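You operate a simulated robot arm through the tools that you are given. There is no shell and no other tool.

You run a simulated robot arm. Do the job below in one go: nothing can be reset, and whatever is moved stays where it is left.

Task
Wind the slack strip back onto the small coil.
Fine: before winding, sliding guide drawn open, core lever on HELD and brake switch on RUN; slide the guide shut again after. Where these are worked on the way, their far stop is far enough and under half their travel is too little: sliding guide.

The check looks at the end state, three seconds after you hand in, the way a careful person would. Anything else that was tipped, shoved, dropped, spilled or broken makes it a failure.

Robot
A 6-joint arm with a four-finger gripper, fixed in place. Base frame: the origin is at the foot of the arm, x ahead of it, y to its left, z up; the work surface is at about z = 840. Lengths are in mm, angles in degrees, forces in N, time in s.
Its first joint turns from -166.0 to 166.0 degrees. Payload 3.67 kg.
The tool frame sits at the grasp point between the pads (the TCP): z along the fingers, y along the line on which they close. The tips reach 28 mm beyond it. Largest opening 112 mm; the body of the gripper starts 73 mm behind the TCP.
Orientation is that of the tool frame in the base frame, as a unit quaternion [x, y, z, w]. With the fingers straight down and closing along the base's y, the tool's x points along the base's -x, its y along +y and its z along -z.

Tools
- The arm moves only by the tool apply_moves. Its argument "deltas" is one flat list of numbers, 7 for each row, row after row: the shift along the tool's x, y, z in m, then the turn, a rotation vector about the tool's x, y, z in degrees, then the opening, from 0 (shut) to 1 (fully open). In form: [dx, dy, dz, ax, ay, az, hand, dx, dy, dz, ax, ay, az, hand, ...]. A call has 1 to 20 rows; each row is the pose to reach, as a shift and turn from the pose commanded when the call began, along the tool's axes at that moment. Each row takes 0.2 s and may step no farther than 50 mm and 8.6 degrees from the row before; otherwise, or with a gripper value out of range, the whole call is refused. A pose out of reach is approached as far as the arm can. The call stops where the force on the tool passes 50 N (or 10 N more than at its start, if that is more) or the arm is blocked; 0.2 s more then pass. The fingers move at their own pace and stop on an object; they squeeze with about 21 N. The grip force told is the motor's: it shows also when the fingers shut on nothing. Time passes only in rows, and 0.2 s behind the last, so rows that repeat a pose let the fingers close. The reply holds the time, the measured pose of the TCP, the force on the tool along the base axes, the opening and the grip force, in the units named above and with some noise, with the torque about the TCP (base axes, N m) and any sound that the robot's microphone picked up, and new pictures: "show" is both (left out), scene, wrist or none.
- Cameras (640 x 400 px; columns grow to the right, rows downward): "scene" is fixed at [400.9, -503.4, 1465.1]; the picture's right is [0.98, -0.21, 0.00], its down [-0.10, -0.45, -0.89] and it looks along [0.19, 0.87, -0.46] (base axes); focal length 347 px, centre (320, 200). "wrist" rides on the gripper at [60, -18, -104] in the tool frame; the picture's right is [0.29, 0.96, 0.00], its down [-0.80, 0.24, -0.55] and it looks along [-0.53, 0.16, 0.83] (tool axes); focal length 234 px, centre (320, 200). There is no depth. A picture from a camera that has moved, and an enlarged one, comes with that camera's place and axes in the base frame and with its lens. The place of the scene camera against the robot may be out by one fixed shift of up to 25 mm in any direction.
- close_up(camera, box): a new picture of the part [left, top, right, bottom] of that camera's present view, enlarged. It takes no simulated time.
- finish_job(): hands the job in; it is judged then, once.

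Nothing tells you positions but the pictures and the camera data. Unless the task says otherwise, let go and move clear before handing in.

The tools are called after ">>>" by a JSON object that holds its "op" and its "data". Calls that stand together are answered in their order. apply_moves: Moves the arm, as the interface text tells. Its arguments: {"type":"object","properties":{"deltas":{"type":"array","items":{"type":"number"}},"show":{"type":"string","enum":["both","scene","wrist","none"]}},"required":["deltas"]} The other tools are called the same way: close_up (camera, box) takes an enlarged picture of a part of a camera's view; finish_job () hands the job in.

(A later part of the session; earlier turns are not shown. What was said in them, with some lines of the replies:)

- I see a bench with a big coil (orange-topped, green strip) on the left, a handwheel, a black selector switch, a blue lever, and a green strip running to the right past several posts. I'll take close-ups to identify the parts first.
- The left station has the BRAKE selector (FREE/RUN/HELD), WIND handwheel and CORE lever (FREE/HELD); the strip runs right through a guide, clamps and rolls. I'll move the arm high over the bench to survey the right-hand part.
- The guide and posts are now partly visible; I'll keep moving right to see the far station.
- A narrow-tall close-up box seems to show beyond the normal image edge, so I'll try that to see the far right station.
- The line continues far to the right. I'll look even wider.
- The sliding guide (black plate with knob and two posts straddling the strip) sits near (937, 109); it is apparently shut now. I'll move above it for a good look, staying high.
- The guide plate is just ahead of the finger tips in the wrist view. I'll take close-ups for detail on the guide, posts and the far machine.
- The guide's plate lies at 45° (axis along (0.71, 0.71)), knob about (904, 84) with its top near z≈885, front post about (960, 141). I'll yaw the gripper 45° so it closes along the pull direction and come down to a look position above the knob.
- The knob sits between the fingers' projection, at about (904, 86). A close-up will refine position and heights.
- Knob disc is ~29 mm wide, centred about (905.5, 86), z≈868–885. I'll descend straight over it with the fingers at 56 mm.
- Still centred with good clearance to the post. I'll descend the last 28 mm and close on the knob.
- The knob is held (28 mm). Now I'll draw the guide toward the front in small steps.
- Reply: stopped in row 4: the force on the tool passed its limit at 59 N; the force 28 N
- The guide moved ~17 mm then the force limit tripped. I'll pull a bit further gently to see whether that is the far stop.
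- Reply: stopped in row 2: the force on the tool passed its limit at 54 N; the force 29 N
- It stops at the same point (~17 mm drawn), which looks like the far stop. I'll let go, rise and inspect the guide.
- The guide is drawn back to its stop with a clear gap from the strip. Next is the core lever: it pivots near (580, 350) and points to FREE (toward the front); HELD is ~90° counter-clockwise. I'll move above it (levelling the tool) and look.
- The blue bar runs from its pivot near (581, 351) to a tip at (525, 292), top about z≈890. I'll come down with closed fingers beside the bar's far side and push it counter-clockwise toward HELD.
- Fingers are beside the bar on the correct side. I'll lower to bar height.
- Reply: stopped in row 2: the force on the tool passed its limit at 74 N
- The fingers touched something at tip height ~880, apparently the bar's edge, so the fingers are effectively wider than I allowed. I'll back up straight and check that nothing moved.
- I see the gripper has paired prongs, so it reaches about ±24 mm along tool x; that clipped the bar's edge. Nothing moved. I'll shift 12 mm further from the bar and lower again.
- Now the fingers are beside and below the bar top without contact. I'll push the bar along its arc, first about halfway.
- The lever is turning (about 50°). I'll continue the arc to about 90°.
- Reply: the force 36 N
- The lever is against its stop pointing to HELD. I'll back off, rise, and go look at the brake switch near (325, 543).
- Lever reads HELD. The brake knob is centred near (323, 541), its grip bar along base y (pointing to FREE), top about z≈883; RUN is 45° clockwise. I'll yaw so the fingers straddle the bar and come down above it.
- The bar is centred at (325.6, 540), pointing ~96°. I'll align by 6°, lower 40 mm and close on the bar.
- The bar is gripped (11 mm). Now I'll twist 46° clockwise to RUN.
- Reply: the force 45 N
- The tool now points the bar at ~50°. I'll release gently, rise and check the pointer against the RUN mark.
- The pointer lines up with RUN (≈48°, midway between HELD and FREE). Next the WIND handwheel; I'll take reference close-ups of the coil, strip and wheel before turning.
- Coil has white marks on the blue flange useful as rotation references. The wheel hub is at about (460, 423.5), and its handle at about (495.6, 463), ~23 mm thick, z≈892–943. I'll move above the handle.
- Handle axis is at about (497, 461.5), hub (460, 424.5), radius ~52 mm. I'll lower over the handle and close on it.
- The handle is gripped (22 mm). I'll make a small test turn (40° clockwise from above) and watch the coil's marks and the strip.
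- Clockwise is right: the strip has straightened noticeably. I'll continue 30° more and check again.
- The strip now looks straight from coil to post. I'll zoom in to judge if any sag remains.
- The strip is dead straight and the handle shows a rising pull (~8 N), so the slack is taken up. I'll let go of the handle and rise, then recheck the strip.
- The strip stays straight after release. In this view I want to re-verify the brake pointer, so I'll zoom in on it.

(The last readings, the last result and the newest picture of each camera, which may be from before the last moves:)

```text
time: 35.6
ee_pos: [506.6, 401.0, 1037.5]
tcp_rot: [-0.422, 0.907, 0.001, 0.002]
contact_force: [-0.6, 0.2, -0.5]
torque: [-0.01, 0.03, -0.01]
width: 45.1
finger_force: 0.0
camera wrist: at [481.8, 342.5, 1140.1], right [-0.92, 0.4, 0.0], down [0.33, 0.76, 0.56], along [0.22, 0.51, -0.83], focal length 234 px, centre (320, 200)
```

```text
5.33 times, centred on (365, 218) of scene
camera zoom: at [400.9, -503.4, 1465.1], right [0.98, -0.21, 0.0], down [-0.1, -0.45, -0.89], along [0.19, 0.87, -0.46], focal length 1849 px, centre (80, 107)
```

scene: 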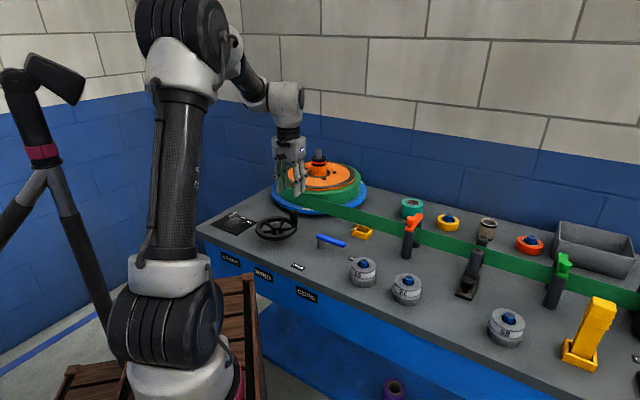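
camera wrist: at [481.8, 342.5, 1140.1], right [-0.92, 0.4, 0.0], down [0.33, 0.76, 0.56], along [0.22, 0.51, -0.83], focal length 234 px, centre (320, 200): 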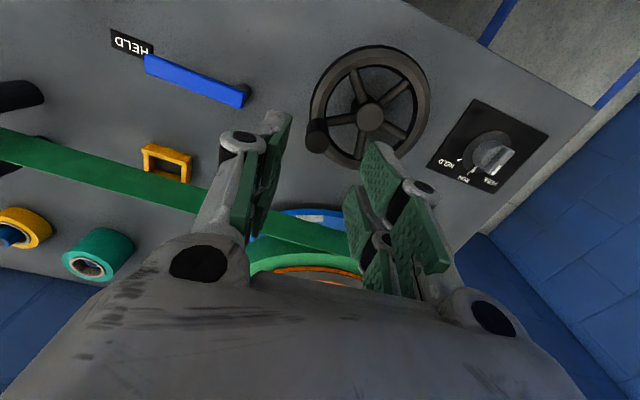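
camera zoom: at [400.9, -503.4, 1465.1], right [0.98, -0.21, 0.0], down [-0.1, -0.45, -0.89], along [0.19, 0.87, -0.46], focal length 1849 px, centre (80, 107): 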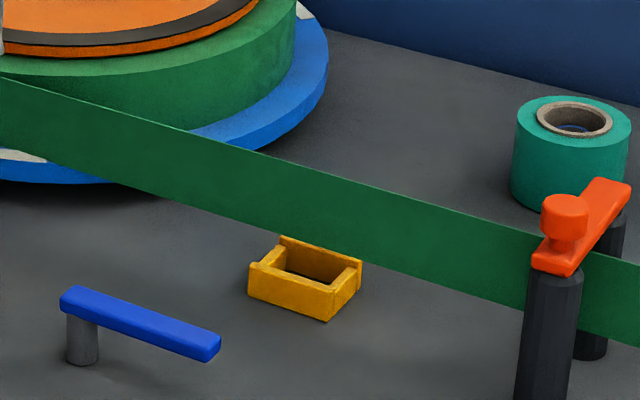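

The skirt mark on the brake knob is in line with RUN, the lever is on HELD, and the strip is straight. Now I'll go back to the guide to slide it shut, turning the gripper to the earlier 45° yaw on the way.

>>> {"op": "apply_moves", "data": {"deltas": [0, -0.042, 0, 0, 0, 7.9, 0.5, 0, -0.084, 0, 0, 0, 15.8, 0.5, 0, -0.126, 0, 0, 0, 23.7, 0.5, 0, -0.168, 0, 0, 0, 31.6, 0.5, 0, -0.21, 0, 0, 0, 39.5, 0.5, 0, -0.252, 0, 0, 0, 47.4, 0.5, 0, -0.294, 0, 0, 0, 55.3, 0.5, 0, -0.336, 0, 0, 0, 63.2, 0.5, 0, -0.378, 0, 0, 0, 71.1, 0.5, 0, -0.42, 0, 0, 0, 79, 0.5, 0, -0.462, 0, 0, 0, 86.9, 0.5, 0, -0.505, 0, 0, 0, 94.8, 0.5, 0, -0.505, 0, 0, 0, 94.8, 0.5]}}

>>> {"op": "close_up", "data": {"camera": "wrist", "box": [260, 60, 500, 200]}}

```text
time: 38.4
ee_pos: [894.8, 73.9, 1036.6]
tcp_rot: [0.382, 0.924, 0.001, 0.0]
contact_force: [-0.4, -0.3, 0.0]
torque: [0.0, 0.01, 0.0]
width: 56.0
finger_force: 0.1
camera wrist: at [838.7, 103.1, 1139.1], right [0.47, 0.88, 0.0], down [0.73, -0.4, 0.55], along [0.49, -0.26, -0.83], focal length 234 px, centre (320, 200)
```

scene: 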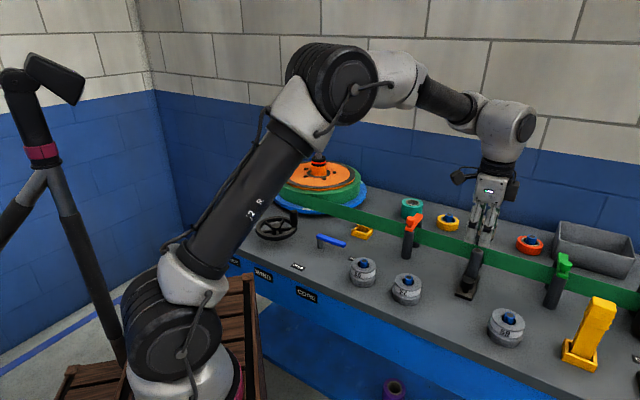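
wrist: 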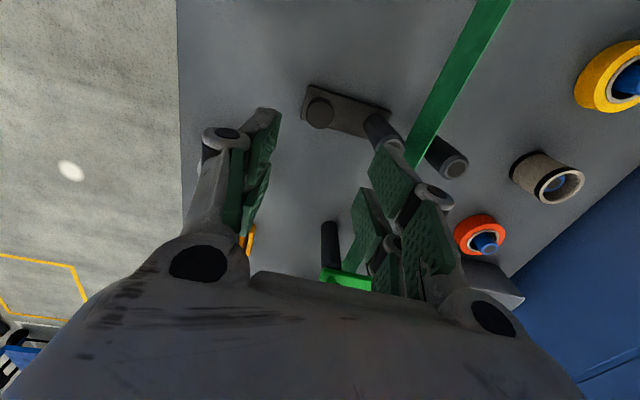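

```text
2.67 times, centred on (380, 130) of wrist
camera zoom: at [838.7, 103.1, 1139.1], right [0.47, 0.88, 0.0], down [0.73, -0.4, 0.55], along [0.49, -0.26, -0.83], focal length 624 px, centre (160, 387)
```

zoom: 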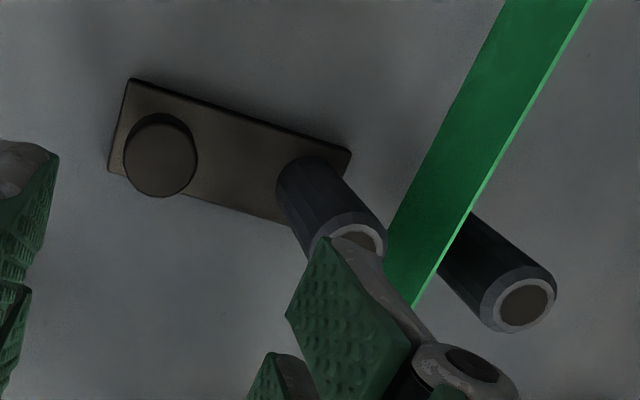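

The knob is right below at about (894, 75). I'll descend and grip it.

>>> {"op": "apply_moves", "data": {"deltas": [0, 0.001, 0.04, 0, 0, 0, 0.5, 0, 0.001, 0.08, 0, 0, 0, 0.5, 0, 0.001, 0.12, 0, 0, 0, 0.5, 0, 0.001, 0.14, 0, 0, 0, 0.5, 0, 0.001, 0.151, 0, 0, 0, 0.5, 0, 0.001, 0.151, 0, 0, 0, 0.2, 0, 0.001, 0.151, 0, 0, 0, 0.2]}}

```text
time: 40.0
ee_pos: [893.2, 78.1, 885.0]
tcp_rot: [0.382, 0.924, 0.002, 0.0]
contact_force: [1.0, -0.7, -4.1]
torque: [0.02, -0.24, -0.03]
width: 28.6
finger_force: 45.4
camera wrist: at [837.8, 107.0, 988.3], right [0.47, 0.88, 0.0], down [0.73, -0.39, 0.55], along [0.49, -0.26, -0.83], focal length 234 px, centre (320, 200)
```

scene: 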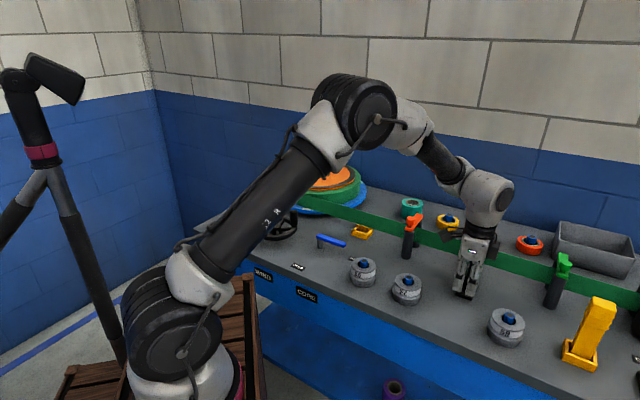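
wrist: 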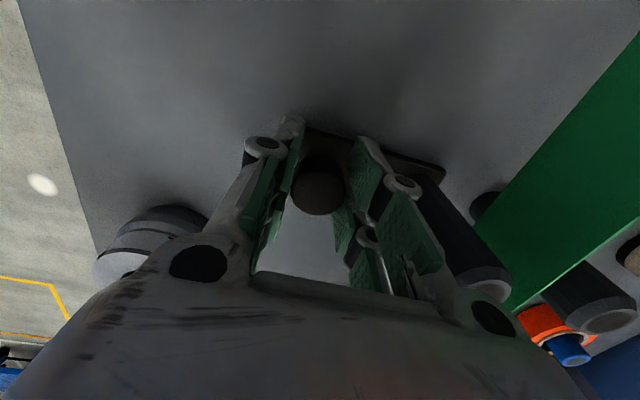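

Gripped again. I'll push the guide back toward the strip in small steps until its shut stop.

>>> {"op": "apply_moves", "data": {"deltas": [0, 0.004, 0, 0, 0, 0, 0.2, 0, 0.008, 0, 0, 0, 0, 0.2, 0, 0.012, 0, 0, 0, 0, 0.2, 0, 0.016, 0, 0, 0, 0, 0.2, 0, 0.019, 0, 0, 0, 0, 0.2, 0, 0.022, 0, 0, 0, 0, 0.2]}}

```text
time: 41.5
ee_pos: [903.9, 89.1, 885.5]
tcp_rot: [0.383, 0.924, -0.004, -0.006]
contact_force: [-13.3, -10.8, 11.2]
torque: [-0.73, -0.14, 0.0]
width: 28.6
finger_force: 45.2
stopped in row 6: the force on the tool passed its limit at 54 N (the readings are from after the stop); the commanded pose is now the measured one
camera wrist: at [850.7, 118.4, 989.0], right [0.47, 0.88, -0.01], down [0.74, -0.39, 0.55], along [0.48, -0.27, -0.84], focal length 234 px, centre (320, 200)
```

scene: 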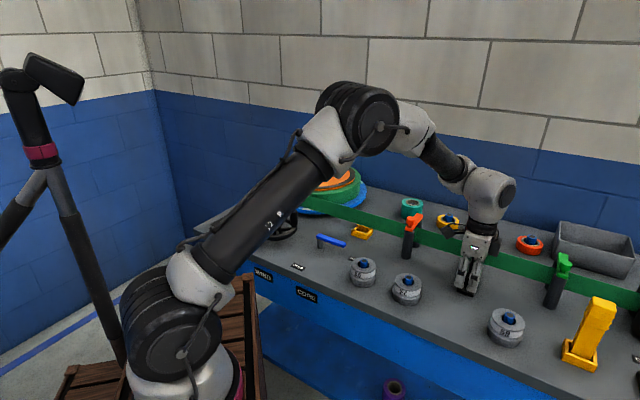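
wrist: 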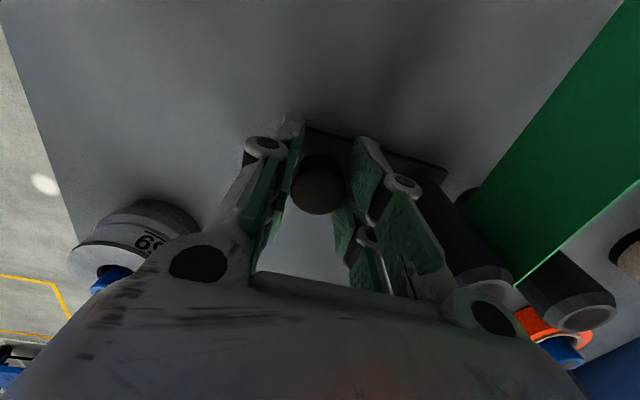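

The guide is at its shut stop, matching the original view. I'll release and rise clear.

>>> {"op": "apply_moves", "data": {"deltas": [0, 0, 0, 0, 0, 0, 0.5, 0, 0, 0, 0, 0, 0, 0.5, 0, 0, -0.03, 0, 0, 0, 0.5, 0, 0, -0.07, 0, 0, 0, 0.5, 0, 0, -0.11, 0, 0, 0, 0.5, 0, 0, -0.15, 0, 0, 0, 0.5, 0, 0, -0.19, 0, 0, 0, 0.5]}}

>>> {"op": "close_up", "data": {"camera": "scene", "box": [370, 180, 600, 320]}}

>>> {"op": "close_up", "data": {"camera": "wrist", "box": [260, 40, 500, 180]}}

>>> {"op": "close_up", "data": {"camera": "scene", "box": [250, 140, 430, 260]}}

```text
time: 43.0
ee_pos: [908.4, 89.7, 1076.6]
tcp_rot: [0.382, 0.924, -0.003, -0.005]
contact_force: [1.0, 0.4, -0.7]
torque: [0.01, 0.03, 0.0]
width: 56.0
finger_force: 0.1
camera wrist: at [854.9, 119.5, 1179.4], right [0.47, 0.88, -0.01], down [0.74, -0.39, 0.55], along [0.48, -0.26, -0.84], focal length 234 px, centre (320, 200)
```

scene: 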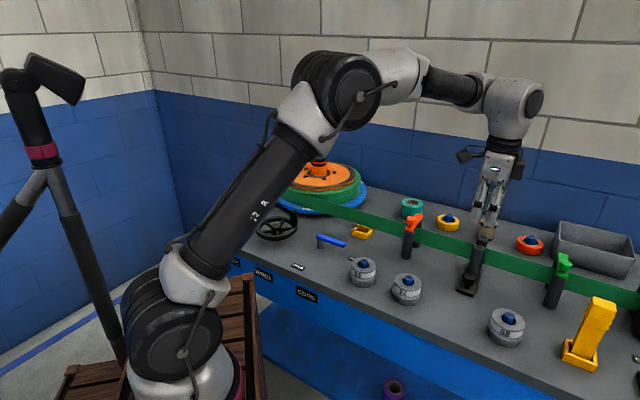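
wrist: 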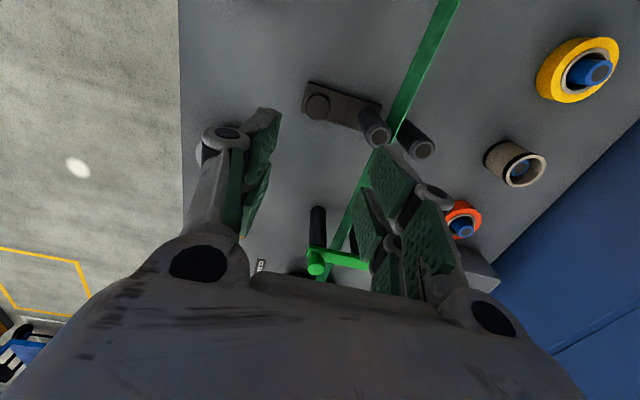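

```text
2.78 times, centred on (485, 250) of scene
camera zoom: at [400.9, -503.4, 1465.1], right [0.98, -0.21, 0.0], down [-0.1, -0.45, -0.89], along [0.19, 0.87, -0.46], focal length 965 px, centre (-139, 61)
```

zoom: 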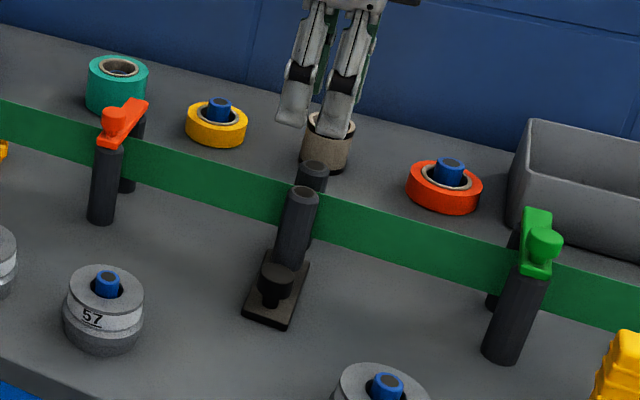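

```text
2.67 times, centred on (380, 110) of wrist
camera zoom: at [854.9, 119.5, 1179.4], right [0.47, 0.88, -0.01], down [0.74, -0.39, 0.55], along [0.48, -0.26, -0.84], focal length 624 px, centre (160, 440)
```

zoom: 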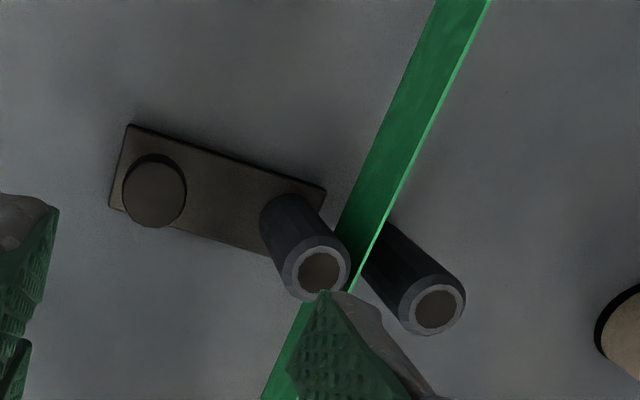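

```text
3.33 times, centred on (340, 200) of scene
camera zoom: at [400.9, -503.4, 1465.1], right [0.98, -0.21, 0.0], down [-0.1, -0.45, -0.89], along [0.19, 0.87, -0.46], focal length 1156 px, centre (253, 200)
```

zoom: 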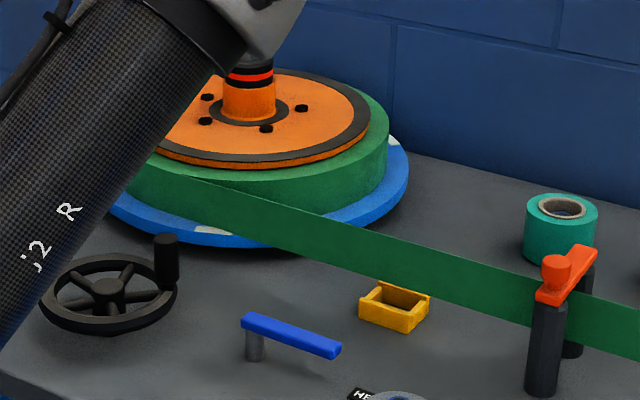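

The guide is shut as at the start, the strip runs straight, the lever is on HELD and the brake on RUN. The arm is clear and nothing else has been disturbed, so I'm handing in.

>>> {"op": "finish_job", "data": {}}

```text
The job is handed in.
```

I wound the slack strip back onto the small coil. It now runs straight from the coil to the first post, and it stayed straight after I let go of the handwheel. I've handed the job in but have had no result back.

- **Sliding guide:** I drew it open about 17 mm before winding, until it would go no further, and slid it shut again afterwards. It ended where it started.
- **Core lever:** I turned it from FREE to HELD, up against its stop.
- **Brake switch:** I turned it from FREE to RUN. The mark on the knob lined up with RUN when I checked from two angles.
- **Winding:** about 70° clockwise on the WIND handwheel took up the slack. I stopped once the strip was straight and the handle began to pull back.

While lowering the gripper next to the core lever, I touched the edge of the lever's bar once, and the arm stopped on its force limit. The bar did not move, and I backed off before trying again. I saw nothing else shifted on the bench.
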